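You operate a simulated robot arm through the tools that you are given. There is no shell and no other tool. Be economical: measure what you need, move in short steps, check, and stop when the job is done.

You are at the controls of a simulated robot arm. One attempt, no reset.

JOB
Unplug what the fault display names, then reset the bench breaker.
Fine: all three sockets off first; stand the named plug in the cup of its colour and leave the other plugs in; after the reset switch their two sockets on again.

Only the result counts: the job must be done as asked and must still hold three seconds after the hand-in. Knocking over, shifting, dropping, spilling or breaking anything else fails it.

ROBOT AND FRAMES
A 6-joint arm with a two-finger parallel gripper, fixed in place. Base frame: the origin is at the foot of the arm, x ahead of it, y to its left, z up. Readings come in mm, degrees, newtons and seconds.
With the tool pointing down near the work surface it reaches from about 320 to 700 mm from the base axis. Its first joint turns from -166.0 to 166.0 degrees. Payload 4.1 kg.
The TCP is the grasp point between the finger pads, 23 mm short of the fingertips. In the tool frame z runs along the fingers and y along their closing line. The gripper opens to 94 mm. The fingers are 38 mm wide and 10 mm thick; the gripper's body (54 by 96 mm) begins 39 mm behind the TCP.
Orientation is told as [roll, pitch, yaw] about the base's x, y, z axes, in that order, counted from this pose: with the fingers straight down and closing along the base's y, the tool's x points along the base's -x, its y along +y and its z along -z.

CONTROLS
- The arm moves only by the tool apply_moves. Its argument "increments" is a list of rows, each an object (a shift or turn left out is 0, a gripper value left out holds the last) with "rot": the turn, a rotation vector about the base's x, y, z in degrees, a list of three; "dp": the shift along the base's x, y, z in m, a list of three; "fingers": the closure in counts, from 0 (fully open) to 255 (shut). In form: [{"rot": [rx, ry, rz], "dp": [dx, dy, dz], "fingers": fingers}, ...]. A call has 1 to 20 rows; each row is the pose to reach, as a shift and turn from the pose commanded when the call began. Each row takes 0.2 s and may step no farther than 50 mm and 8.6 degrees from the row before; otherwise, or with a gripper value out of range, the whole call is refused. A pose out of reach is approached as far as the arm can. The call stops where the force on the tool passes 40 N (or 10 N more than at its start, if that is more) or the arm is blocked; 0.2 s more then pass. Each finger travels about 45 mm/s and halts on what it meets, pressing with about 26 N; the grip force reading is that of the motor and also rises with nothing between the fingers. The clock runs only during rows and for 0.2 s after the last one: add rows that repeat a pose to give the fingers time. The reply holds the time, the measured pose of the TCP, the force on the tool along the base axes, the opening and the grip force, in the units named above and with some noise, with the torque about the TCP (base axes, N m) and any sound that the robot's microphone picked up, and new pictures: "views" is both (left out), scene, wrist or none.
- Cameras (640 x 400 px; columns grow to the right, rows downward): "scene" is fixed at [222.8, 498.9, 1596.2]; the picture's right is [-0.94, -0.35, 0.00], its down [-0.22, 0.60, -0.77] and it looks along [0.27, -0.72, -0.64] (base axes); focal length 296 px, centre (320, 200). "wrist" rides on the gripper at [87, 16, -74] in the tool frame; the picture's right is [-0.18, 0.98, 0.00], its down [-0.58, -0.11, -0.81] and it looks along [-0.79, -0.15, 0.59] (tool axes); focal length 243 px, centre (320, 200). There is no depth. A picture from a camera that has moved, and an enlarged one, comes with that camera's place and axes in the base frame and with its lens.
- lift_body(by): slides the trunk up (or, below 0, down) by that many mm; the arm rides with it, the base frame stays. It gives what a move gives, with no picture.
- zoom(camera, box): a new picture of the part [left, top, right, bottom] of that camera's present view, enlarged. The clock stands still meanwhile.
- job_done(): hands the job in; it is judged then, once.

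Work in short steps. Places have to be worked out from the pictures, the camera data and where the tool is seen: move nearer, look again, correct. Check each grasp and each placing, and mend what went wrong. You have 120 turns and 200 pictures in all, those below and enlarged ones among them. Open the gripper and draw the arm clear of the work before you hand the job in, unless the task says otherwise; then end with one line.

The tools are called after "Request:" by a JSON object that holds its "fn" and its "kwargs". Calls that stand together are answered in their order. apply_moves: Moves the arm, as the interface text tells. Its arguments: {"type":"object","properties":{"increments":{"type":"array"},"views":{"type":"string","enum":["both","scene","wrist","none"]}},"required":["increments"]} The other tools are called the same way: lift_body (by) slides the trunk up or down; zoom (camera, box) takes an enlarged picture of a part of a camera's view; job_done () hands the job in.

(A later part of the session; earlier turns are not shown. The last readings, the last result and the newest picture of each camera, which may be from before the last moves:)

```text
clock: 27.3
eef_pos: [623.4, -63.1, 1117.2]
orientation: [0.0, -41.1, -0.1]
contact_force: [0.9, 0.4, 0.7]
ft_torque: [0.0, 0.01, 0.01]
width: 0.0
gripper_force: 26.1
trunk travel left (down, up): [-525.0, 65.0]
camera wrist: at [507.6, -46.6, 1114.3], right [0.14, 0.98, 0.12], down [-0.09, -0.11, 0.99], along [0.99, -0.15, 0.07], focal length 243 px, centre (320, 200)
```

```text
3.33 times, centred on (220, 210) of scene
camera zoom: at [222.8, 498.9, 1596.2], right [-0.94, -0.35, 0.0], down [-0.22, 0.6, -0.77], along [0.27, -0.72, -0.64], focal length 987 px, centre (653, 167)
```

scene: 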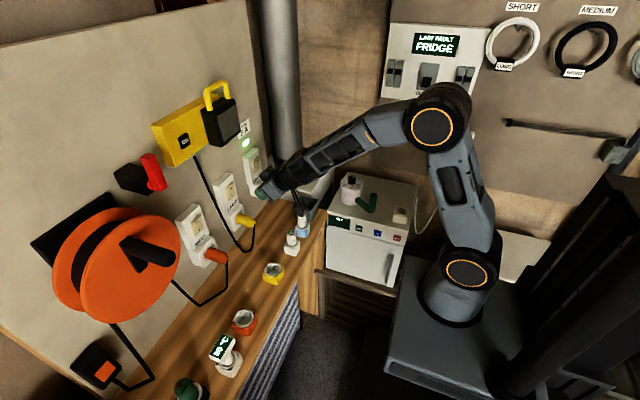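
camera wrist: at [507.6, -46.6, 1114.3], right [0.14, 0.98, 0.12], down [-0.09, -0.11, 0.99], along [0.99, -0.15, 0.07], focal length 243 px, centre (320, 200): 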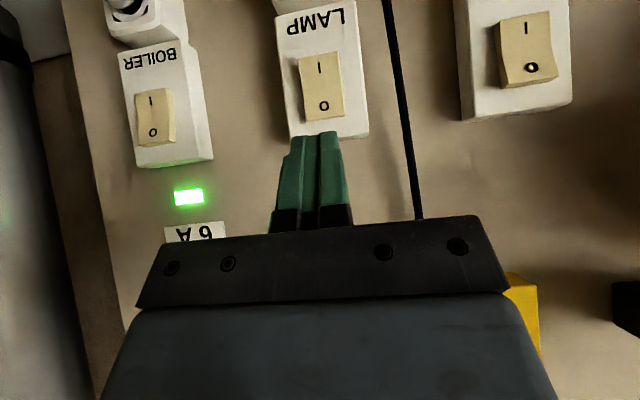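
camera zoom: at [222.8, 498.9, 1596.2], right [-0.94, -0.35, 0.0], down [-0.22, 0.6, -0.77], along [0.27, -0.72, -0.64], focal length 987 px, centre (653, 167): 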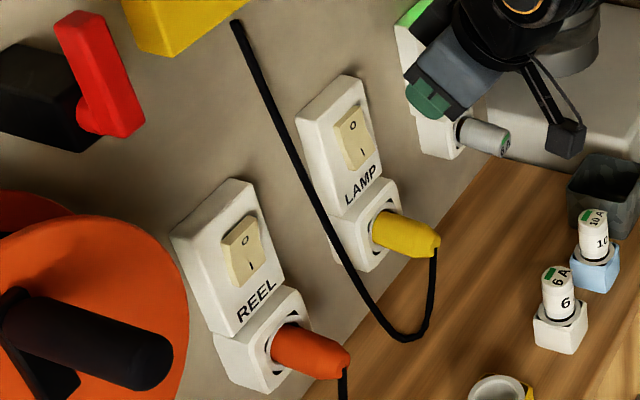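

LAMP looks flipped. I move across to REEL at (717, 91, 1053) and check both switches from there.

Request:
{"fn": "apply_moves", "kwargs": {"increments": [{"dp": [0, 0.04, 0]}, {"dp": [0, 0.08, 0]}, {"dp": [0, 0.12, 0]}, {"dp": [0, 0.154, 0]}, {"dp": [0.02, 0.154, -0.03]}, {"dp": [0.045, 0.154, -0.06]}], "views": "wrist"}}

Request:
{"fn": "zoom", "kwargs": {"camera": "wrist", "box": [0, 0, 400, 240]}}

```text
clock: 28.7
eef_pos: [668.8, 88.8, 1054.3]
orientation: [0.1, -41.1, 0.0]
contact_force: [0.2, 0.0, 0.0]
ft_torque: [0.01, 0.01, 0.0]
width: 0.0
gripper_force: 26.4
trunk travel left (down, up): [-525.0, 65.0]
camera wrist: at [553.6, 105.5, 1051.2], right [0.14, 0.98, 0.12], down [-0.09, -0.11, 0.99], along [0.99, -0.15, 0.07], focal length 243 px, centre (320, 200)
```

wrist: 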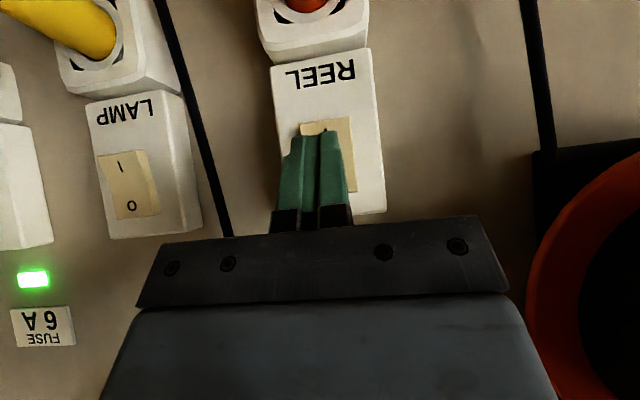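

```text
1.60 times, centred on (200, 120) of wrist
camera zoom: at [553.6, 105.5, 1051.2], right [0.14, 0.98, 0.12], down [-0.09, -0.11, 0.99], along [0.99, -0.15, 0.07], focal length 388 px, centre (512, 328)
```

zoom: 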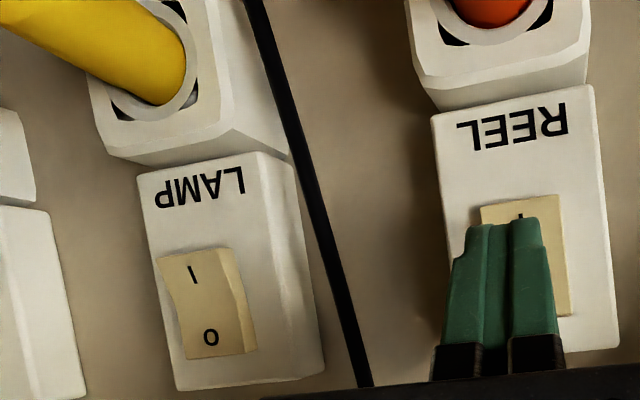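

LAMP is OFF with its I end raised. Now I press REEL.

Request:
{"fn": "apply_moves", "kwargs": {"increments": [{"dp": [0.008, 0.002, 0.003]}, {"dp": [0.014, 0.002, 0.003]}, {"dp": [0.018, 0.002, 0.003]}, {"dp": [0.021, 0.002, 0.003]}, {"dp": [0.024, 0.002, 0.003]}, {"dp": [0.027, 0.002, 0.003]}, {"dp": [0.03, 0.002, 0.003]}, {"dp": [0.033, 0.002, 0.003]}], "views": "none"}}

Request:
{"fn": "apply_moves", "kwargs": {"increments": [{"dp": [-0.02, 0, 0.005]}, {"dp": [-0.05, 0, 0.03]}, {"dp": [-0.07, 0, 0.06]}], "views": "wrist"}}

```text
clock: 30.2
eef_pos: [688.2, 91.9, 1056.9]
orientation: [0.0, -40.7, -0.1]
contact_force: [-33.6, -2.2, 10.6]
ft_torque: [0.39, -0.14, -0.1]
width: 0.0
gripper_force: 26.2
trunk travel left (down, up): [-525.0, 65.0]
stopped in row 7: the force on the tool passed its limit at 44 N (the readings are from after the stop); the commanded pose is now the measured one
```

```text
clock: 31.0
eef_pos: [623.7, 89.7, 1115.7]
orientation: [0.0, -40.5, -0.1]
contact_force: [0.0, 0.1, 0.4]
ft_torque: [0.01, 0.0, 0.01]
width: 0.2
gripper_force: 26.1
trunk travel left (down, up): [-525.0, 65.0]
camera wrist: at [508.3, 107.2, 1114.8], right [0.14, 0.98, 0.12], down [-0.08, -0.11, 0.99], along [0.99, -0.15, 0.07], focal length 243 px, centre (320, 200)
```

wrist: 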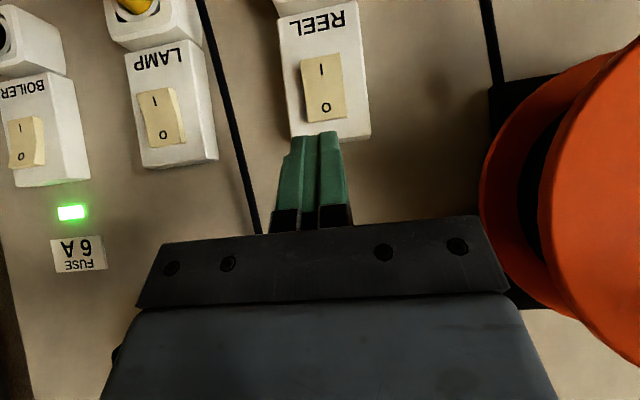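

Request:
{"fn": "zoom", "kwargs": {"camera": "wrist", "box": [110, 0, 390, 175]}}

Request:
{"fn": "zoom", "kwargs": {"camera": "scene", "box": [170, 150, 270, 270]}}

```text
2.29 times, centred on (250, 88) of wrist
camera zoom: at [508.3, 107.2, 1114.8], right [0.14, 0.98, 0.12], down [-0.08, -0.11, 0.99], along [0.99, -0.15, 0.07], focal length 555 px, centre (480, 457)
```

zoom: 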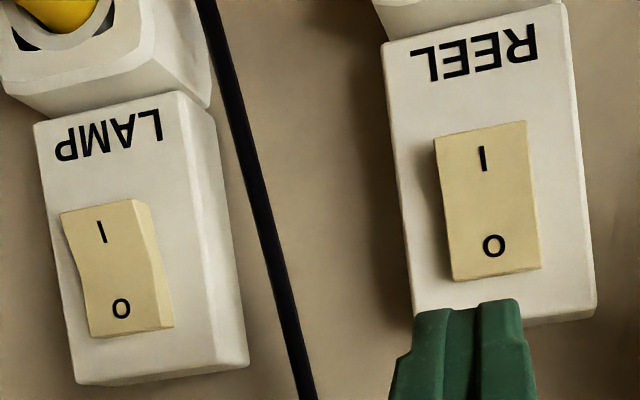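

```text
3.33 times, centred on (220, 210) of scene
camera zoom: at [222.8, 498.9, 1596.2], right [-0.94, -0.35, 0.0], down [-0.22, 0.6, -0.77], along [0.27, -0.72, -0.64], focal length 987 px, centre (653, 167)
```

zoom: 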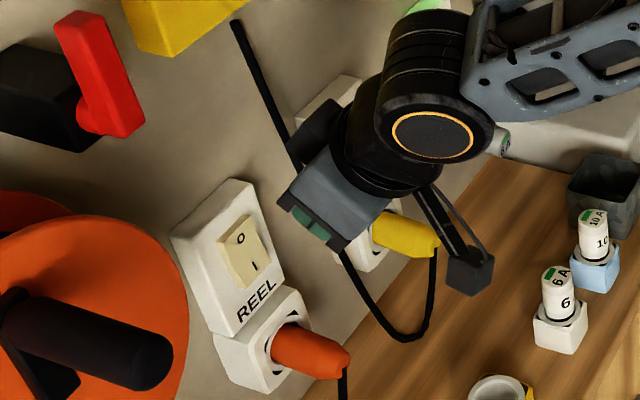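

REEL is flipped too, so all three sockets are OFF. Next is the fridge plug. I first return the tilt to vertical while retreating up and open the fingers.

Request:
{"fn": "apply_moves", "kwargs": {"increments": [{"dp": [-0.03, -0.02, 0.03], "rot": [0, 7, 0], "fingers": 0}, {"dp": [-0.06, -0.04, 0.07], "rot": [0, 14, 0]}, {"dp": [-0.09, -0.06, 0.11], "rot": [0, 22, 0]}, {"dp": [-0.12, -0.08, 0.15], "rot": [0, 30, 0]}, {"dp": [-0.14, -0.11, 0.19], "rot": [0, 38, 0]}, {"dp": [-0.16, -0.14, 0.23], "rot": [0, 40.5, 0]}], "views": "none"}}

Request:
{"fn": "apply_moves", "kwargs": {"increments": [{"dp": [-0.01, -0.03, 0], "rot": [0, 0, -8.2]}, {"dp": [-0.02, -0.06, 0], "rot": [0, 0, -16.4]}, {"dp": [-0.04, -0.09, 0], "rot": [0, 0, -24.6]}, {"dp": [-0.06, -0.12, 0], "rot": [0, 0, -32.8]}, {"dp": [-0.08, -0.15, 0], "rot": [0, 0, -41]}, {"dp": [-0.11, -0.18, 0], "rot": [0, 0, -49.2]}, {"dp": [-0.14, -0.21, 0], "rot": [0, 0, -57.4]}, {"dp": [-0.17, -0.24, 0], "rot": [0, 0, -65.6]}, {"dp": [-0.2, -0.265, 0], "rot": [0, 0, -73.8]}, {"dp": [-0.23, -0.28, 0], "rot": [0, 0, -82]}, {"dp": [-0.26, -0.28, 0], "rot": [0, 0, -90]}], "views": "scene"}}

```text
refused: row 2 steps farther than a row can; nothing moved
```

```text
clock: 33.4
eef_pos: [363.5, -187.4, 1114.6]
orientation: [0.0, -40.6, -90.3]
contact_force: [1.3, -0.8, 0.1]
ft_torque: [-0.03, 0.01, -0.01]
width: 0.0
gripper_force: 26.2
trunk travel left (down, up): [-525.0, 65.0]
```

scene: 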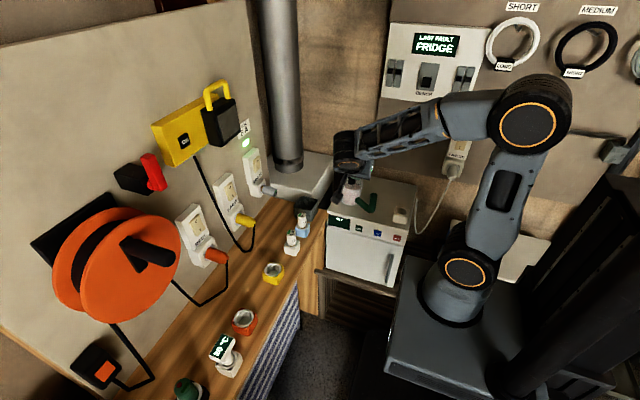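

The first call was refused but the second went through safely, so the tool is already tilted towards the -y wall. I raise it and open the fingers so the trunk has room to come down.

Request:
{"fn": "apply_moves", "kwargs": {"increments": [{"dp": [-0.01, 0, 0.045], "fingers": 0}, {"dp": [-0.02, 0, 0.09]}, {"dp": [-0.03, 0, 0.135]}, {"dp": [-0.05, -0.01, 0.175]}, {"dp": [-0.08, -0.02, 0.21]}, {"dp": [-0.11, -0.03, 0.24]}, {"dp": [-0.14, -0.04, 0.26]}], "views": "none"}}

Request:
{"fn": "lift_body", "kwargs": {"by": -200}}

```text
clock: 35.0
eef_pos: [221.4, -229.7, 1374.0]
orientation: [-0.1, -40.5, -90.0]
contact_force: [0.1, -0.2, -0.5]
ft_torque: [0.01, -0.03, 0.01]
width: 94.1
gripper_force: 0.0
trunk travel left (down, up): [-525.0, 65.0]
```

```text
clock: 37.1
eef_pos: [222.9, -228.9, 1174.3]
orientation: [0.0, -40.5, -90.1]
contact_force: [0.0, -0.7, 0.4]
ft_torque: [0.01, 0.03, 0.04]
width: 94.2
gripper_force: 0.0
trunk travel left (down, up): [-325.0, 265.0]
```

The trunk is down 200 mm. I tilt to about 75° and move in front of the fridge socket to look.

Request:
{"fn": "apply_moves", "kwargs": {"increments": [{"dp": [-0.02, -0.02, 0.0], "rot": [-7, 0, 0]}, {"dp": [-0.045, -0.04, 0.0], "rot": [-14, 0, 0]}, {"dp": [-0.07, -0.06, 0.0], "rot": [-21, 0, 0]}, {"dp": [-0.095, -0.08, -0.01], "rot": [-28, 0, 0]}, {"dp": [-0.12, -0.1, -0.03], "rot": [-34.5, 0, 0]}, {"dp": [-0.147, -0.13, -0.05], "rot": [-34.5, 0, 0]}], "views": "both"}}

```text
clock: 37.8
eef_pos: [250.0, -250.0, 1164.1]
orientation: [-2.8, -54.0, -73.9]
contact_force: [-0.8, 1.0, -0.2]
ft_torque: [-0.02, -0.03, 0.03]
width: 94.0
gripper_force: 0.0
trunk travel left (down, up): [-325.0, 265.0]
stopped in row 3: the arm was blocked; the commanded pose is now the measured one
camera wrist: at [237.1, -137.7, 1135.2], right [0.98, 0.13, 0.12], down [-0.15, 0.28, 0.95], along [0.09, -0.95, 0.3], focal length 243 px, centre (320, 200)
```

scene: 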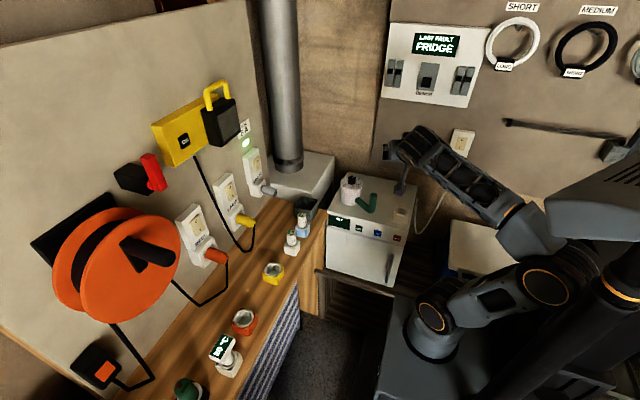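
wrist: 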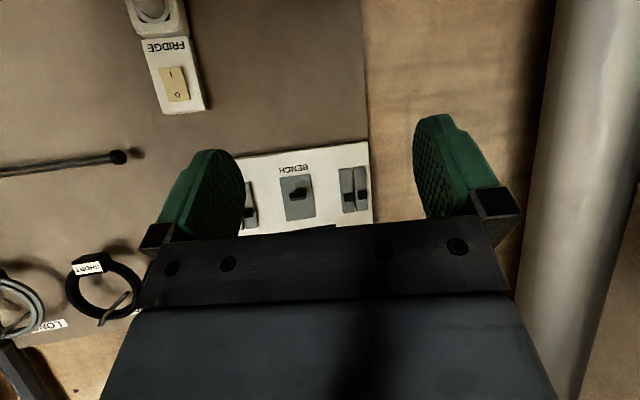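

The arm got blocked, probably because the elbow folded against the trunk column at this short radius. I extend outward first.

Request:
{"fn": "apply_moves", "kwargs": {"increments": [{"dp": [0.01, -0.02, 0.02]}, {"dp": [0.015, -0.05, 0.03]}, {"dp": [0.015, -0.09, 0.03]}, {"dp": [0.01, -0.13, 0.03]}, {"dp": [0, -0.16, 0.03]}], "views": "scene"}}

```text
clock: 39.0
eef_pos: [248.5, -410.8, 1192.0]
orientation: [-2.7, -54.1, -74.3]
contact_force: [-0.6, 0.6, -0.1]
ft_torque: [-0.01, 0.03, 0.0]
width: 94.1
gripper_force: 0.0
trunk travel left (down, up): [-325.0, 265.0]
```

scene: 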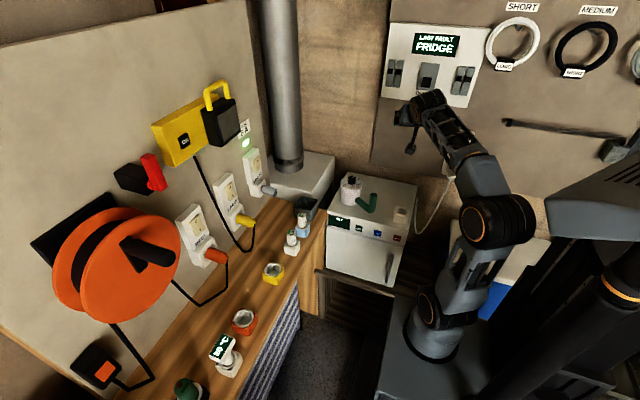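

Free again. I move over in front of the fridge socket and restore the yaw to -90, keeping the radius above 420.

Request:
{"fn": "apply_moves", "kwargs": {"increments": [{"dp": [-0.03, -0.005, 0], "rot": [0, 0, -4]}, {"dp": [-0.06, -0.01, 0], "rot": [0, 0, -8]}, {"dp": [-0.09, -0.015, -0.01], "rot": [0, 0, -12]}, {"dp": [-0.12, -0.02, -0.02], "rot": [0, 0, -15.8]}, {"dp": [-0.15, -0.02, -0.04], "rot": [0, 0, -15.8]}, {"dp": [-0.17, -0.02, -0.06], "rot": [0, 0, -15.8]}], "views": "both"}}

```text
clock: 40.4
eef_pos: [80.6, -429.4, 1133.5]
orientation: [-2.6, -54.1, -90.0]
contact_force: [0.0, 0.1, 0.1]
ft_torque: [-0.03, 0.02, -0.01]
width: 93.7
gripper_force: 0.1
trunk travel left (down, up): [-325.0, 265.0]
camera wrist: at [98.1, -319.2, 1104.7], right [0.98, -0.14, 0.12], down [-0.07, 0.32, 0.95], along [-0.18, -0.94, 0.3], focal length 243 px, centre (320, 200)
```

scene: 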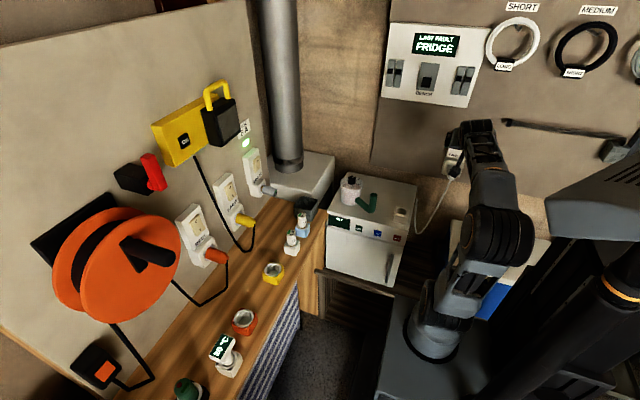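
wrist: 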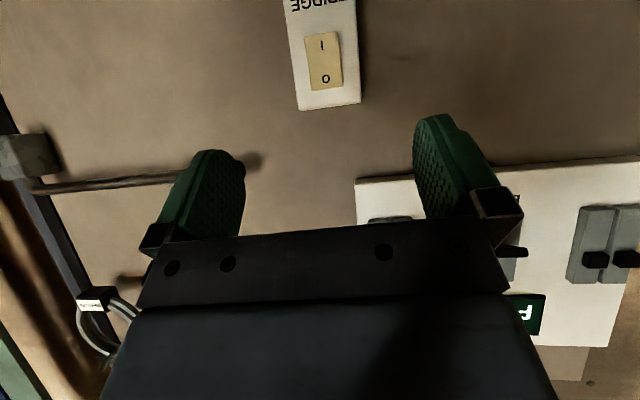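

The rocker is confirmed at x ≈ 67, z ≈ 1060 for O. I tilt to about 80° and drop to plug height, staying about 55 mm short of it to look.

Request:
{"fn": "apply_moves", "kwargs": {"increments": [{"dp": [0, 0.01, -0.03], "rot": [-7, 0, 0]}, {"dp": [-0.004, 0.01, -0.07], "rot": [-14, 0, 0]}, {"dp": [-0.008, 0.01, -0.11], "rot": [-21, 0, 0]}, {"dp": [-0.01, 0.01, -0.158], "rot": [-26, 0, 0]}], "views": "both"}}

```text
clock: 41.6
eef_pos: [43.0, -411.6, 965.8]
orientation: [26.7, -74.5, -131.5]
contact_force: [-0.2, -0.6, -0.7]
ft_torque: [0.02, 0.0, -0.01]
width: 94.1
gripper_force: 0.0
out of reach, approached as far as the arm can: row 3, 4
trunk travel left (down, up): [-325.0, 265.0]
stopped in row 4: the arm was blocked; the commanded pose is now the measured one
camera wrist: at [90.8, -327.2, 899.9], right [0.91, -0.3, 0.29], down [-0.02, 0.67, 0.74], along [-0.42, -0.68, 0.6], focal length 243 px, centre (320, 200)
```

scene: 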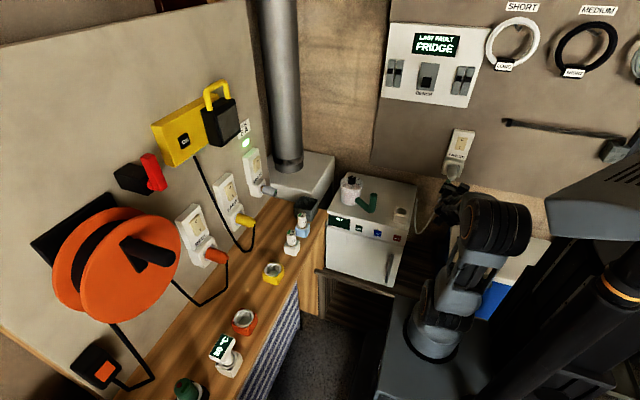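
wrist: 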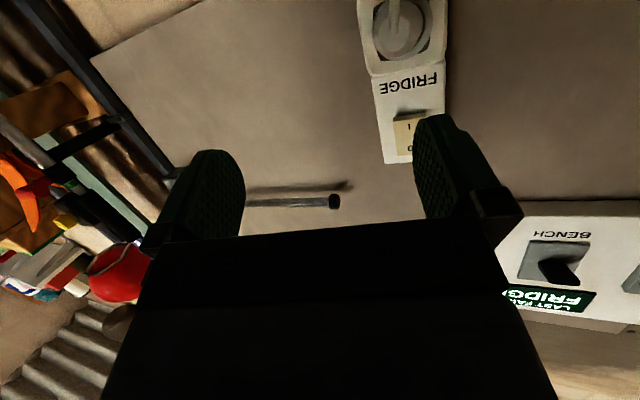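

The wrist is folded too tightly at this trunk height. I straighten the orientation while backing up, then lower the trunk further so the arm can reach horizontally.

Request:
{"fn": "apply_moves", "kwargs": {"increments": [{"dp": [0.01, 0, 0.03], "rot": [0, 2.3, 5.2]}, {"dp": [0.02, -0.01, 0.07], "rot": [0, 4.6, 10.4]}, {"dp": [0.03, -0.02, 0.11], "rot": [0, 6.9, 15.6]}, {"dp": [0.035, -0.03, 0.15], "rot": [7, 6.9, 15.6]}, {"dp": [0.04, -0.03, 0.19], "rot": [14, 6.9, 15.6]}, {"dp": [0.04, -0.03, 0.23], "rot": [20, 6.9, 15.6]}], "views": "none"}}

```text
clock: 43.2
eef_pos: [54.9, -444.3, 1206.8]
orientation: [-27.2, -56.6, -71.6]
contact_force: [0.2, 1.0, 0.0]
ft_torque: [0.0, -0.01, -0.02]
width: 94.2
gripper_force: 0.0
out of reach, approached as far as the arm can: row 4
trunk travel left (down, up): [-325.0, 265.0]
stopped in row 6: the arm was blocked; the commanded pose is now the measured one
```

Blocked again. I look before going further.

Request:
{"fn": "apply_moves", "kwargs": {"increments": [{"dp": [0.0, 0.0, 0.0]}], "views": "both"}}

```text
clock: 43.6
eef_pos: [54.7, -443.5, 1207.2]
orientation: [-27.2, -56.6, -71.8]
contact_force: [-0.3, -0.3, 0.5]
ft_torque: [0.01, 0.01, 0.01]
width: 93.7
gripper_force: 0.0
trunk travel left (down, up): [-325.0, 265.0]
camera wrist: at [68.8, -337.2, 1165.3], right [0.98, -0.18, -0.09], down [0.16, 0.39, 0.91], along [-0.12, -0.9, 0.41], focal length 243 px, centre (320, 200)
```

scene: 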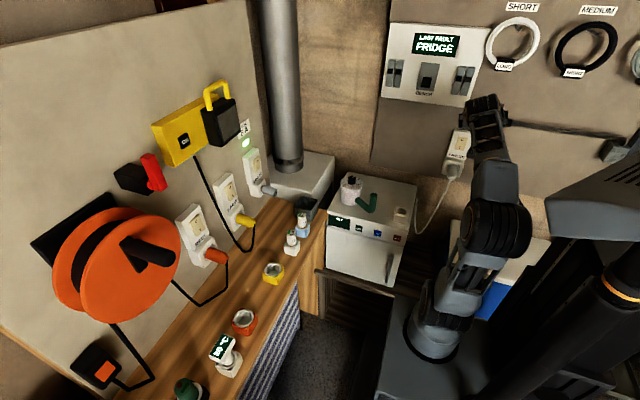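
wrist: 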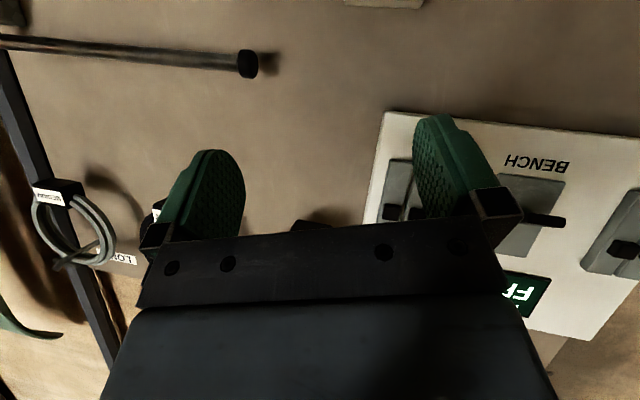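

The tool is lined up with the forearm, which is a wrist singularity. Lowering the trunk makes the forearm slope upward and restores bend, so I lower by 200 mm here; the space below is free.

Request:
{"fn": "lift_body", "kwargs": {"by": -200}}

Request:
{"fn": "apply_moves", "kwargs": {"increments": [{"dp": [0.0, 0.0, 0.04]}, {"dp": [0.005, 0.0, 0.08]}, {"dp": [0.01, 0.0, 0.12]}, {"dp": [0.015, 0.0, 0.16]}], "views": "scene"}}

```text
clock: 45.8
eef_pos: [54.3, -444.4, 1007.6]
orientation: [-27.2, -56.8, -71.8]
contact_force: [0.0, 0.0, 0.7]
ft_torque: [-0.02, 0.0, 0.0]
width: 93.7
gripper_force: 0.0
trunk travel left (down, up): [-125.0, 465.0]
```

```text
clock: 46.8
eef_pos: [70.7, -444.5, 1167.9]
orientation: [-27.0, -56.5, -71.6]
contact_force: [-0.2, 0.5, 0.6]
ft_torque: [-0.02, -0.02, 0.03]
width: 93.9
gripper_force: 0.0
trunk travel left (down, up): [-125.0, 465.0]
```

scene: 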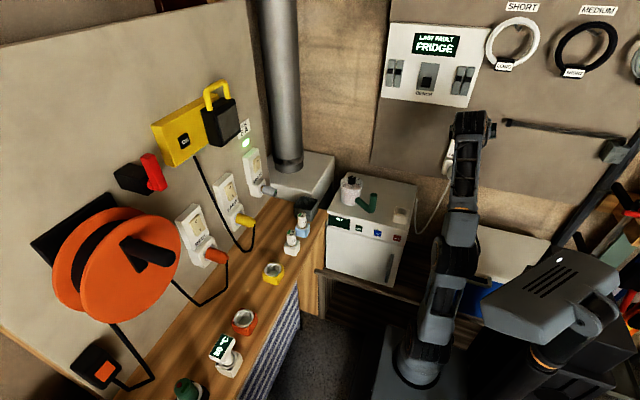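

There is room now. I level the orientation with the computed correction, a turn of about (0, -14.5, 4.5).

Request:
{"fn": "apply_moves", "kwargs": {"increments": [{"dp": [0, 0, 0], "rot": [0, -4.8, 1.5]}, {"dp": [0, 0, 0], "rot": [0, -9.7, 3]}, {"dp": [0, 0, 0], "rot": [0, -14.5, 4.5]}, {"dp": [0, 0, -0.03], "rot": [0, -14.5, 4.5]}], "views": "none"}}

```text
clock: 47.8
eef_pos: [69.7, -446.4, 1136.4]
orientation: [0.0, -58.9, -90.3]
contact_force: [0.0, 0.2, -0.6]
ft_torque: [0.02, -0.02, -0.03]
width: 93.9
gripper_force: 0.1
trunk travel left (down, up): [-125.0, 465.0]
```

The orientation is clean. I tilt to about 85° and lower to plug height.

Request:
{"fn": "apply_moves", "kwargs": {"increments": [{"dp": [0, 0.005, -0.02], "rot": [-6.5, 0, 0]}, {"dp": [0, 0.01, -0.05], "rot": [-13, 0, 0]}, {"dp": [0, 0.015, -0.09], "rot": [-19.5, 0, 0]}, {"dp": [0, 0.015, -0.13], "rot": [-26, 0, 0]}, {"dp": [0, 0.015, -0.165], "rot": [-26, 0, 0]}], "views": "both"}}

```text
clock: 49.0
eef_pos: [67.6, -430.0, 989.8]
orientation: [6.9, -84.8, -97.7]
contact_force: [-0.2, -0.2, 0.0]
ft_torque: [-0.01, 0.02, 0.0]
width: 94.0
gripper_force: 0.0
out of reach, approached as far as the arm can: row 5
trunk travel left (down, up): [-125.0, 465.0]
camera wrist: at [85.6, -349.2, 909.3], right [0.98, -0.03, 0.19], down [-0.1, 0.75, 0.65], along [-0.17, -0.66, 0.73], focal length 243 px, centre (320, 200)
```

scene: 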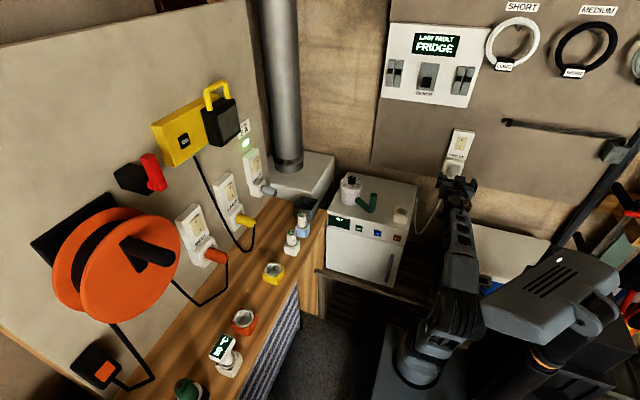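
wrist: 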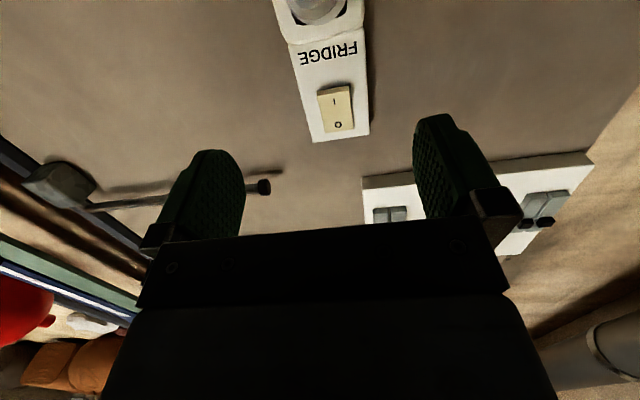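

The tilt works. I lower the trunk another 100 mm for margin and raise the tool back to plug height.

Request:
{"fn": "lift_body", "kwargs": {"by": -100}}

Request:
{"fn": "apply_moves", "kwargs": {"increments": [{"dp": [0.0, 0.0, 0.03]}, {"dp": [0.0, 0.0, 0.06]}, {"dp": [0.002, 0.0, 0.09]}], "views": "wrist"}}

Request:
{"fn": "zoom", "kwargs": {"camera": "scene", "box": [420, 120, 500, 210]}}

```text
clock: 50.3
eef_pos: [67.9, -431.9, 890.6]
orientation: [0.1, -84.9, -91.1]
contact_force: [-0.1, -0.2, -0.6]
ft_torque: [-0.01, -0.01, 0.03]
width: 93.9
gripper_force: 0.1
trunk travel left (down, up): [-25.0, 565.0]
```

```text
clock: 51.1
eef_pos: [70.6, -430.7, 981.7]
orientation: [0.3, -85.0, -91.2]
contact_force: [0.2, 0.3, 0.4]
ft_torque: [0.01, -0.02, -0.02]
width: 93.9
gripper_force: 0.0
trunk travel left (down, up): [-25.0, 565.0]
camera wrist: at [87.7, -349.1, 900.4], right [0.98, -0.03, 0.18], down [-0.1, 0.75, 0.65], along [-0.16, -0.66, 0.74], focal length 243 px, centre (320, 200)
```

wrist: 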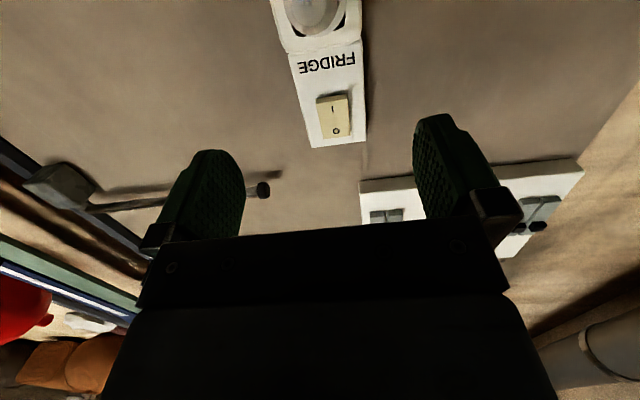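

```text
4.44 times, centred on (460, 165) of scene
camera zoom: at [222.8, 498.9, 1596.2], right [-0.94, -0.35, 0.0], down [-0.22, 0.6, -0.77], along [0.27, -0.72, -0.64], focal length 1316 px, centre (-302, 356)
```

zoom: 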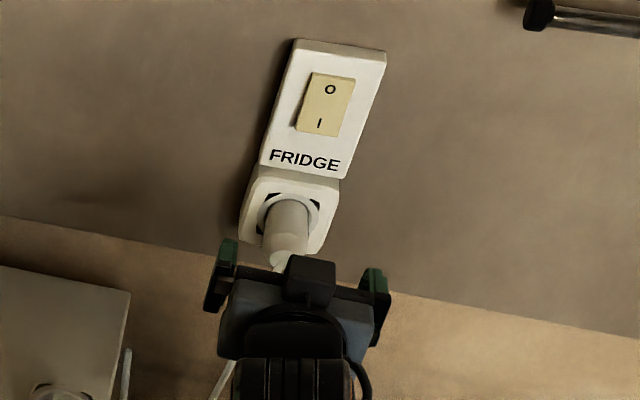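

Re-triangulated with consistent views, the plug axis is at x ≈ 73, z ≈ 940, running from the socket face at y ≈ -592 out to y ≈ -529. I lower to z 940, still short of the plug, and check alignment.

Request:
{"fn": "apply_moves", "kwargs": {"increments": [{"dp": [0.001, 0.0, -0.02]}, {"dp": [0.002, 0.0, -0.041]}, {"dp": [0.002, -0.02, -0.041]}, {"dp": [0.002, -0.04, -0.041]}], "views": "wrist"}}

Request:
{"fn": "zoom", "kwargs": {"camera": "scene", "box": [420, 120, 500, 210]}}

```text
clock: 52.1
eef_pos: [73.1, -471.5, 940.9]
orientation: [0.1, -85.0, -91.0]
contact_force: [-0.4, 0.0, 0.8]
ft_torque: [0.04, 0.03, 0.02]
width: 94.1
gripper_force: 0.1
trunk travel left (down, up): [-25.0, 565.0]
camera wrist: at [89.8, -389.1, 858.8], right [0.98, -0.03, 0.18], down [-0.1, 0.75, 0.65], along [-0.16, -0.66, 0.74], focal length 243 px, centre (320, 200)
```

wrist: 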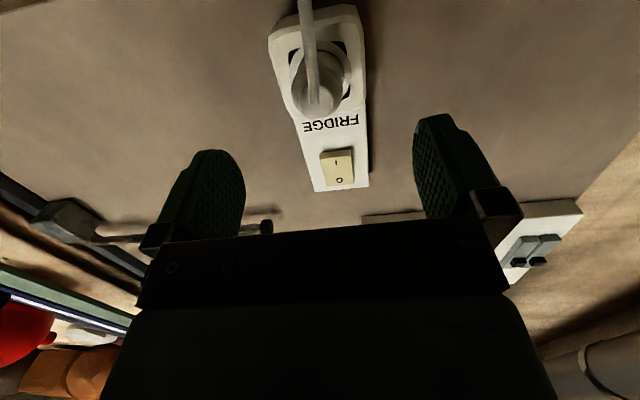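

```text
4.44 times, centred on (460, 165) of scene
camera zoom: at [222.8, 498.9, 1596.2], right [-0.94, -0.35, 0.0], down [-0.22, 0.6, -0.77], along [0.27, -0.72, -0.64], focal length 1316 px, centre (-302, 356)
```

zoom: 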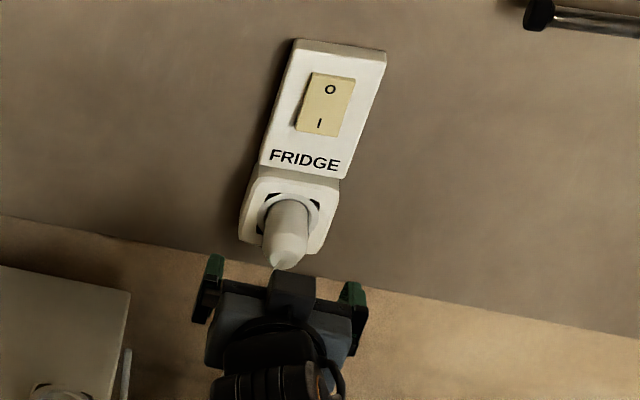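

Aligned: the plug end is at (70.6, -535, 930) and the ring at (73, -592, 936). I advance to TCP (72, -559, 934) with the fingers straddling the plug.

Request:
{"fn": "apply_moves", "kwargs": {"increments": [{"dp": [-0.001, -0.02, -0.006]}, {"dp": [-0.001, -0.04, -0.006]}, {"dp": [-0.001, -0.06, -0.006]}, {"dp": [-0.001, -0.075, -0.006]}, {"dp": [-0.001, -0.087, -0.006]}], "views": "wrist"}}

Request:
{"fn": "zoom", "kwargs": {"camera": "scene", "box": [420, 120, 500, 210]}}

```text
clock: 53.3
eef_pos: [71.4, -558.4, 933.1]
orientation: [0.0, -85.0, -91.2]
contact_force: [0.3, -0.7, -0.4]
ft_torque: [0.03, 0.02, 0.0]
width: 94.1
gripper_force: 0.2
trunk travel left (down, up): [-25.0, 565.0]
camera wrist: at [88.1, -475.9, 852.3], right [0.98, -0.03, 0.18], down [-0.1, 0.75, 0.65], along [-0.16, -0.66, 0.74], focal length 243 px, centre (320, 200)
```

wrist: 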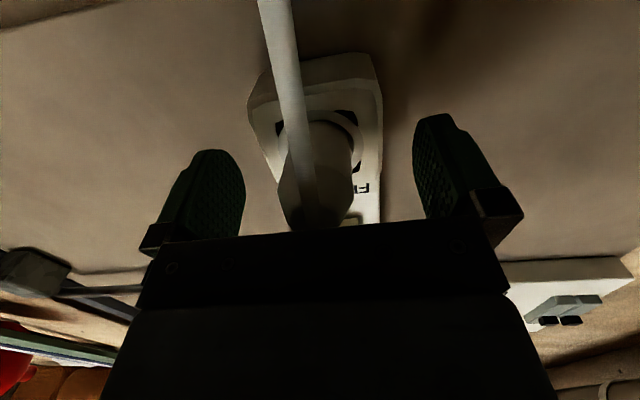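

```text
4.44 times, centred on (460, 165) of scene
camera zoom: at [222.8, 498.9, 1596.2], right [-0.94, -0.35, 0.0], down [-0.22, 0.6, -0.77], along [0.27, -0.72, -0.64], focal length 1316 px, centre (-302, 356)
```

zoom: 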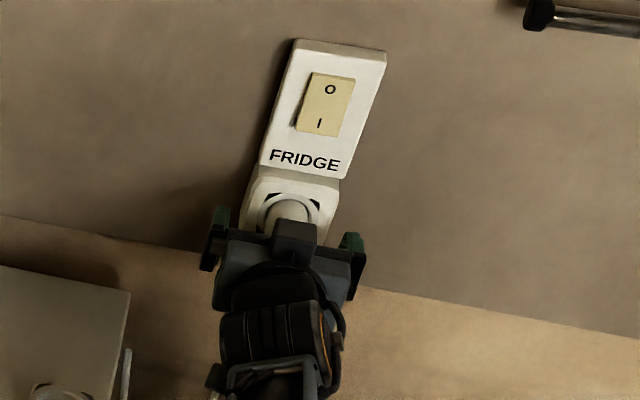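

The plug is centred between the fingers. I close the grip.

Request:
{"fn": "apply_moves", "kwargs": {"increments": [{"fingers": 255}, {"fingers": 255}, {"fingers": 255}, {"fingers": 255}, {"fingers": 255}, {"fingers": 255}], "views": "wrist"}}

```text
clock: 54.7
eef_pos: [71.9, -558.0, 933.1]
orientation: [0.3, -85.0, -91.1]
contact_force: [-1.8, -0.1, 1.1]
ft_torque: [-0.04, 0.0, -0.08]
width: 32.6
gripper_force: 25.9
trunk travel left (down, up): [-25.0, 565.0]
camera wrist: at [88.0, -475.6, 852.5], right [0.98, -0.03, 0.18], down [-0.1, 0.75, 0.65], along [-0.16, -0.66, 0.74], focal length 243 px, centre (320, 200)
```

wrist: 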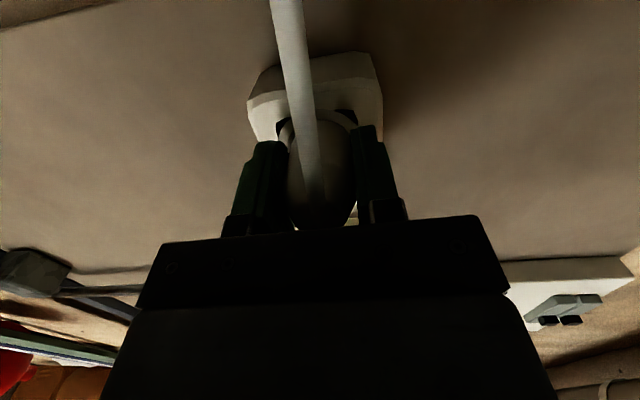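

Gripped at 32.6 mm. I pull straight out along +y.

Request:
{"fn": "apply_moves", "kwargs": {"increments": [{"dp": [0, 0.004, 0]}, {"dp": [0, 0.008, 0]}, {"dp": [0, 0.014, 0]}, {"dp": [0, 0.022, 0]}, {"dp": [0, 0.032, 0]}, {"dp": [0, 0.045, 0]}, {"dp": [0, 0.06, 0]}], "views": "wrist"}}

Request:
{"fn": "zoom", "kwargs": {"camera": "scene", "box": [420, 120, 500, 210]}}

```text
clock: 56.3
eef_pos: [72.4, -498.9, 933.0]
orientation: [0.1, -84.9, -91.1]
contact_force: [-0.1, 0.2, 0.3]
ft_torque: [0.04, -0.02, -0.03]
width: 32.5
gripper_force: 25.1
trunk travel left (down, up): [-25.0, 565.0]
camera wrist: at [87.5, -417.3, 852.3], right [0.98, -0.03, 0.18], down [-0.1, 0.75, 0.65], along [-0.16, -0.66, 0.74], focal length 243 px, centre (320, 200)
```

wrist: 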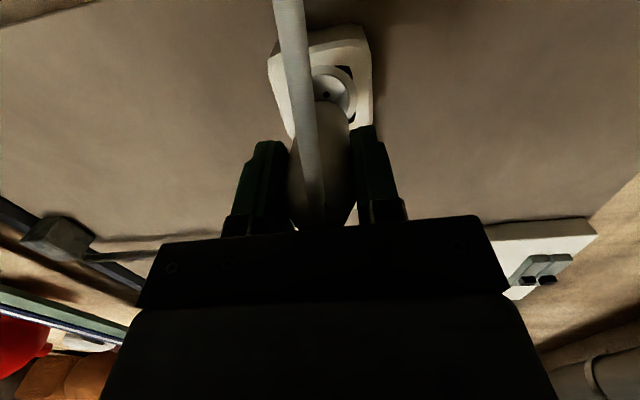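

```text
4.44 times, centred on (460, 165) of scene
camera zoom: at [222.8, 498.9, 1596.2], right [-0.94, -0.35, 0.0], down [-0.22, 0.6, -0.77], along [0.27, -0.72, -0.64], focal length 1316 px, centre (-302, 356)
```

zoom: 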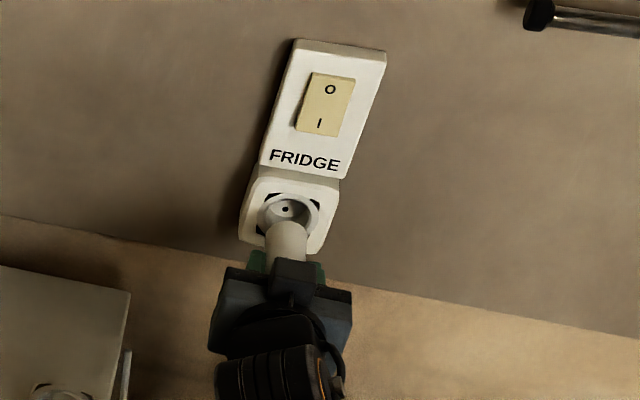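

The plug is out. I back off a little, then bring the trunk up 150 mm so the tool can later point down over the cup.

Request:
{"fn": "apply_moves", "kwargs": {"increments": [{"dp": [0, 0.03, 0]}, {"dp": [0, 0.06, 0]}], "views": "none"}}

Request:
{"fn": "lift_body", "kwargs": {"by": 130}}

Request:
{"fn": "apply_moves", "kwargs": {"increments": [{"dp": [0, 0, -0.01], "rot": [8, 0, 0]}, {"dp": [0, 0.005, -0.02], "rot": [16, 0, 0]}, {"dp": [0, 0.01, -0.03], "rot": [24, 0, 0]}, {"dp": [0, 0.015, -0.04], "rot": [32, 0, 0]}, {"dp": [0, 0.02, -0.04], "rot": [40, 0, 0]}, {"dp": [0, 0.02, -0.04], "rot": [48, 0, 0]}], "views": "both"}}

```text
clock: 56.9
eef_pos: [70.0, -440.2, 934.0]
orientation: [0.2, -84.8, -91.3]
contact_force: [0.4, -0.7, -0.2]
ft_torque: [-0.02, 0.0, 0.03]
width: 32.2
gripper_force: 25.9
trunk travel left (down, up): [-25.0, 565.0]
```

```text
clock: 58.5
eef_pos: [70.4, -439.8, 1063.1]
orientation: [0.2, -85.0, -91.1]
contact_force: [0.1, -0.1, 0.4]
ft_torque: [0.01, -0.03, 0.01]
width: 32.5
gripper_force: 25.7
trunk travel left (down, up): [-155.0, 435.0]
```

```text
clock: 59.9
eef_pos: [69.5, -420.8, 1024.2]
orientation: [-0.9, -36.9, -90.1]
contact_force: [0.4, 0.4, -0.3]
ft_torque: [0.04, 0.0, -0.02]
width: 32.2
gripper_force: 26.0
trunk travel left (down, up): [-155.0, 435.0]
camera wrist: at [86.1, -305.3, 1029.5], right [0.98, -0.16, 0.1], down [-0.1, 0.02, 1.0], along [-0.16, -0.99, 0.0], focal length 243 px, centre (320, 200)
```

scene: 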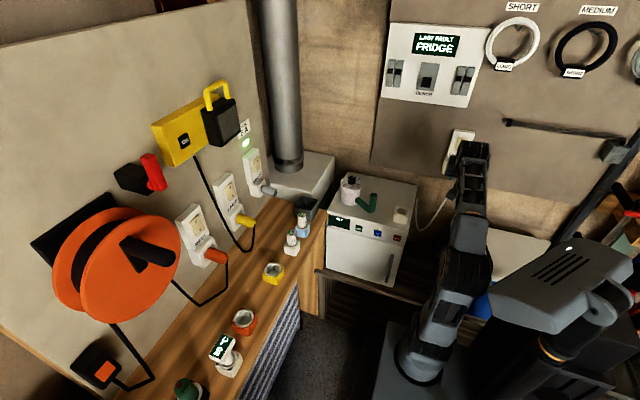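
wrist: 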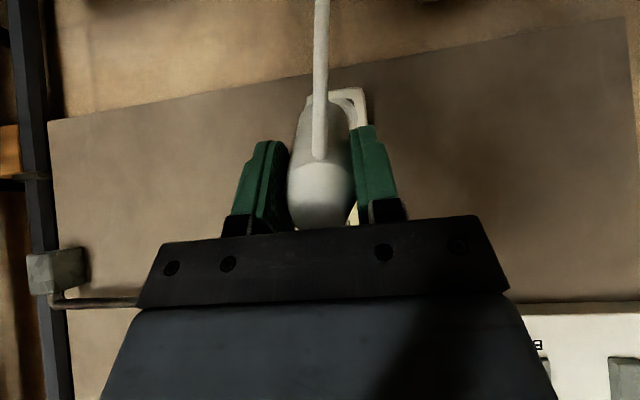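

Tilting works. I raise the trunk another 100 mm, then continue to vertical while moving above the cup at (228, -342).

Request:
{"fn": "lift_body", "kwargs": {"by": 100}}

Request:
{"fn": "apply_moves", "kwargs": {"increments": [{"dp": [0.02, 0.005, -0.01], "rot": [7, 0, 0]}, {"dp": [0.045, 0.015, -0.03], "rot": [14, 0, 0]}, {"dp": [0.07, 0.025, -0.05], "rot": [21, 0, 0]}, {"dp": [0.1, 0.04, -0.07], "rot": [28, 0, 0]}, {"dp": [0.13, 0.055, -0.08], "rot": [35, 0, 0]}, {"dp": [0.15, 0.07, -0.08], "rot": [42, 0, 0]}, {"dp": [0.158, 0.077, -0.08], "rot": [42, 0, 0]}], "views": "both"}}

```text
clock: 61.2
eef_pos: [71.0, -418.9, 1123.0]
orientation: [-0.8, -37.1, -90.1]
contact_force: [-0.6, 0.1, -0.6]
ft_torque: [0.02, -0.01, -0.01]
width: 32.0
gripper_force: 25.7
trunk travel left (down, up): [-255.0, 335.0]
```

```text
clock: 62.8
eef_pos: [226.8, -342.1, 1043.2]
orientation: [-0.9, 5.1, -90.1]
contact_force: [0.6, 0.2, -0.4]
ft_torque: [0.01, 0.01, 0.01]
width: 32.2
gripper_force: 26.3
trunk travel left (down, up): [-255.0, 335.0]
camera wrist: at [244.0, -262.1, 1123.3], right [0.98, -0.18, -0.03], down [-0.1, -0.65, 0.75], along [-0.16, -0.74, -0.66], focal length 243 px, centre (320, 200)
```

scene: 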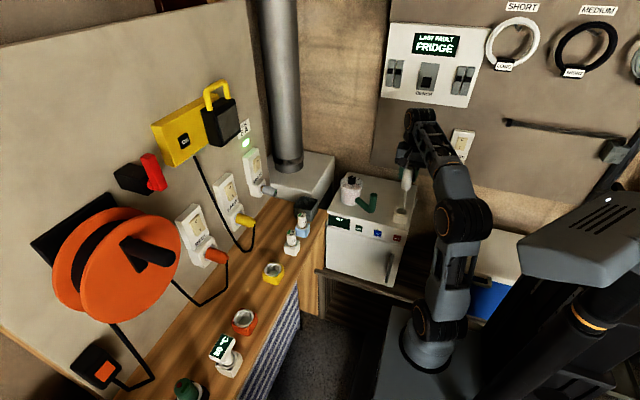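
wrist: 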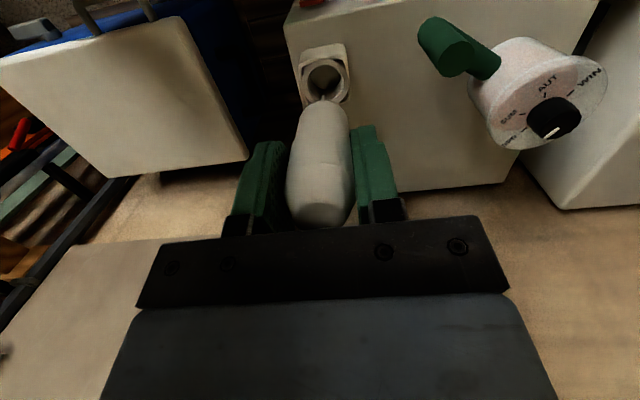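

The plug hangs above the cup. I zoom in on both views to align it.

Request:
{"fn": "zoom", "kwargs": {"camera": "wrist", "box": [240, 30, 420, 240]}}

Request:
{"fn": "zoom", "kwargs": {"camera": "scene", "box": [360, 140, 450, 240]}}

```text
1.90 times, centred on (330, 135) of wrist
camera zoom: at [244.0, -262.1, 1123.3], right [0.98, -0.18, -0.03], down [-0.1, -0.65, 0.75], along [-0.16, -0.74, -0.66], focal length 462 px, centre (301, 324)
```

zoom: 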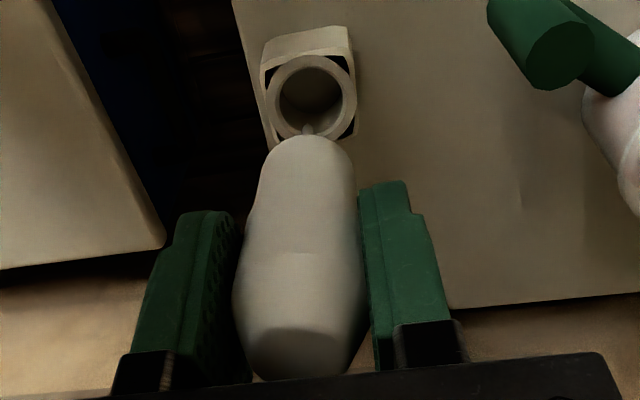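

```text
4.00 times, centred on (405, 190) of scene
camera zoom: at [222.8, 498.9, 1596.2], right [-0.94, -0.35, 0.0], down [-0.22, 0.6, -0.77], along [0.27, -0.72, -0.64], focal length 1185 px, centre (-20, 240)
```

zoom: 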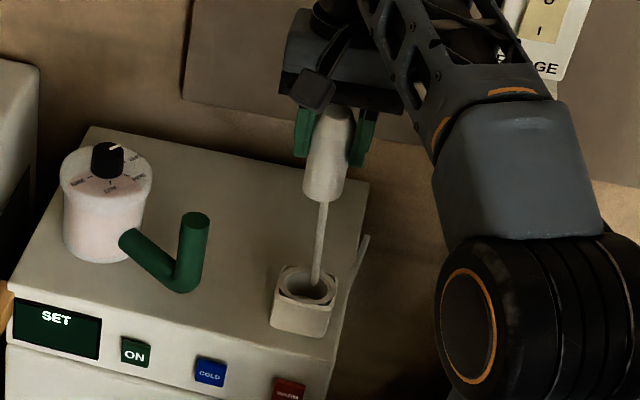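

The cup ring triangulates to about (223, -367, 868) and the plug's lower end is at about (229, -342, 984). I shift over by (-5, -25) and lower to just above the cup.

Request:
{"fn": "apply_moves", "kwargs": {"increments": [{"dp": [-0.005, -0.025, 0]}, {"dp": [-0.005, -0.025, -0.03]}, {"dp": [-0.005, -0.025, -0.06]}, {"dp": [-0.005, -0.025, -0.085]}], "views": "both"}}

Request:
{"fn": "zoom", "kwargs": {"camera": "scene", "box": [360, 140, 450, 240]}}

Request:
{"fn": "zoom", "kwargs": {"camera": "wrist", "box": [240, 30, 420, 240]}}

```text
clock: 63.8
eef_pos: [222.5, -368.7, 960.1]
orientation: [-0.9, 5.0, -90.1]
contact_force: [-0.2, -0.3, 0.6]
ft_torque: [-0.02, 0.0, 0.02]
width: 32.3
gripper_force: 26.0
trunk travel left (down, up): [-255.0, 335.0]
camera wrist: at [239.1, -288.6, 1039.7], right [0.98, -0.18, -0.03], down [-0.1, -0.65, 0.75], along [-0.16, -0.74, -0.66], focal length 243 px, centre (320, 200)
```

scene: 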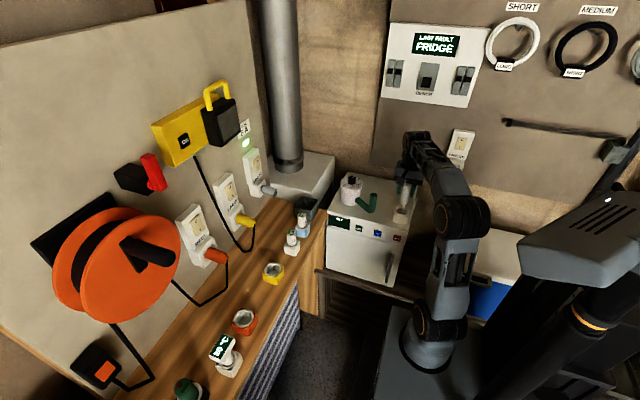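
wrist: 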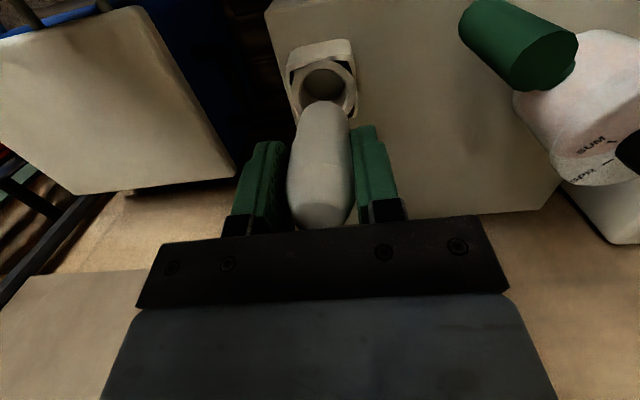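

```text
4.00 times, centred on (405, 190) of scene
camera zoom: at [222.8, 498.9, 1596.2], right [-0.94, -0.35, 0.0], down [-0.22, 0.6, -0.77], along [0.27, -0.72, -0.64], focal length 1185 px, centre (-20, 240)
```

zoom: 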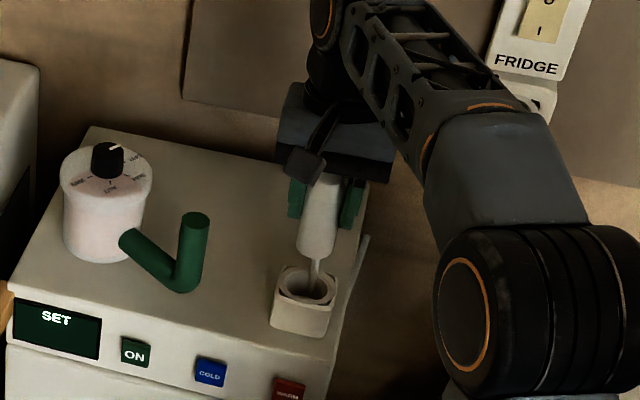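

```text
1.90 times, centred on (330, 135) of wrist
camera zoom: at [239.1, -288.6, 1039.7], right [0.98, -0.18, -0.03], down [-0.1, -0.65, 0.75], along [-0.16, -0.74, -0.66], focal length 462 px, centre (301, 324)
```

zoom: 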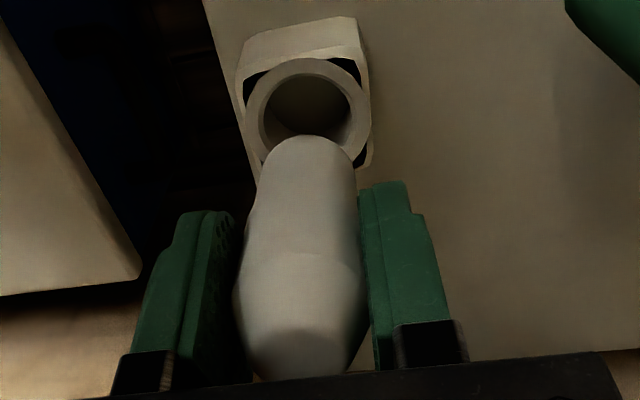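

Comparing plug rim and cup ring in both views, the plug is about 5 mm too far in -y. I correct and lower 30 mm.

Request:
{"fn": "apply_moves", "kwargs": {"increments": [{"dp": [-0.001, 0.005, 0]}, {"dp": [-0.001, 0.005, -0.015]}, {"dp": [-0.001, 0.005, -0.03]}], "views": "none"}}

Request:
{"fn": "zoom", "kwargs": {"camera": "scene", "box": [380, 180, 430, 230]}}

Request:
{"fn": "zoom", "kwargs": {"camera": "wrist", "box": [240, 30, 420, 240]}}

```text
clock: 64.6
eef_pos: [222.9, -362.0, 929.7]
orientation: [-0.9, 4.9, -90.1]
contact_force: [-0.1, -0.4, -0.5]
ft_torque: [0.02, 0.0, 0.04]
width: 32.1
gripper_force: 25.9
trunk travel left (down, up): [-255.0, 335.0]
```

```text
8.00 times, centred on (405, 205) of scene
camera zoom: at [222.8, 498.9, 1596.2], right [-0.94, -0.35, 0.0], down [-0.22, 0.6, -0.77], along [0.27, -0.72, -0.64], focal length 2369 px, centre (-360, 160)
```

zoom: 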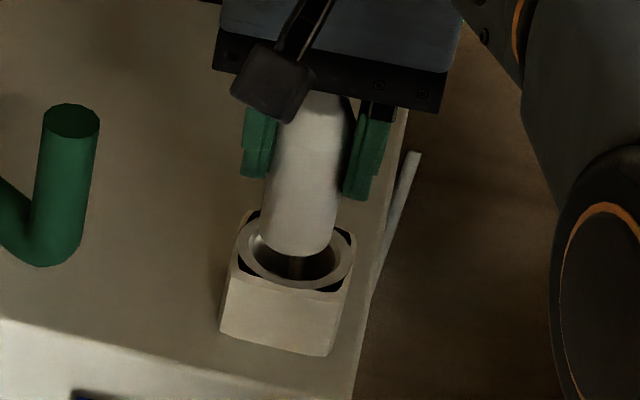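

```text
1.90 times, centred on (330, 135) of wrist
camera zoom: at [239.3, -283.1, 1009.0], right [0.98, -0.18, -0.03], down [-0.1, -0.65, 0.75], along [-0.16, -0.74, -0.66], focal length 462 px, centre (301, 324)
```

zoom: 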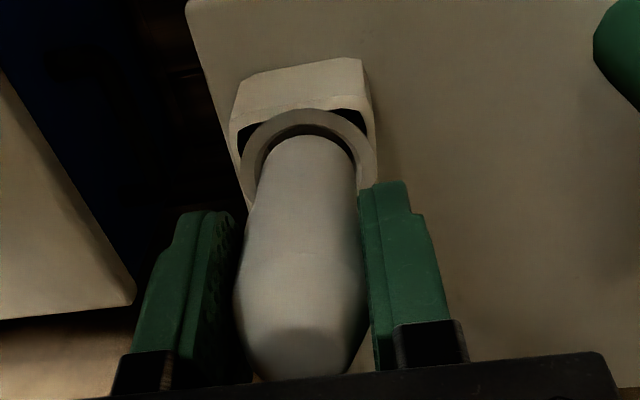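

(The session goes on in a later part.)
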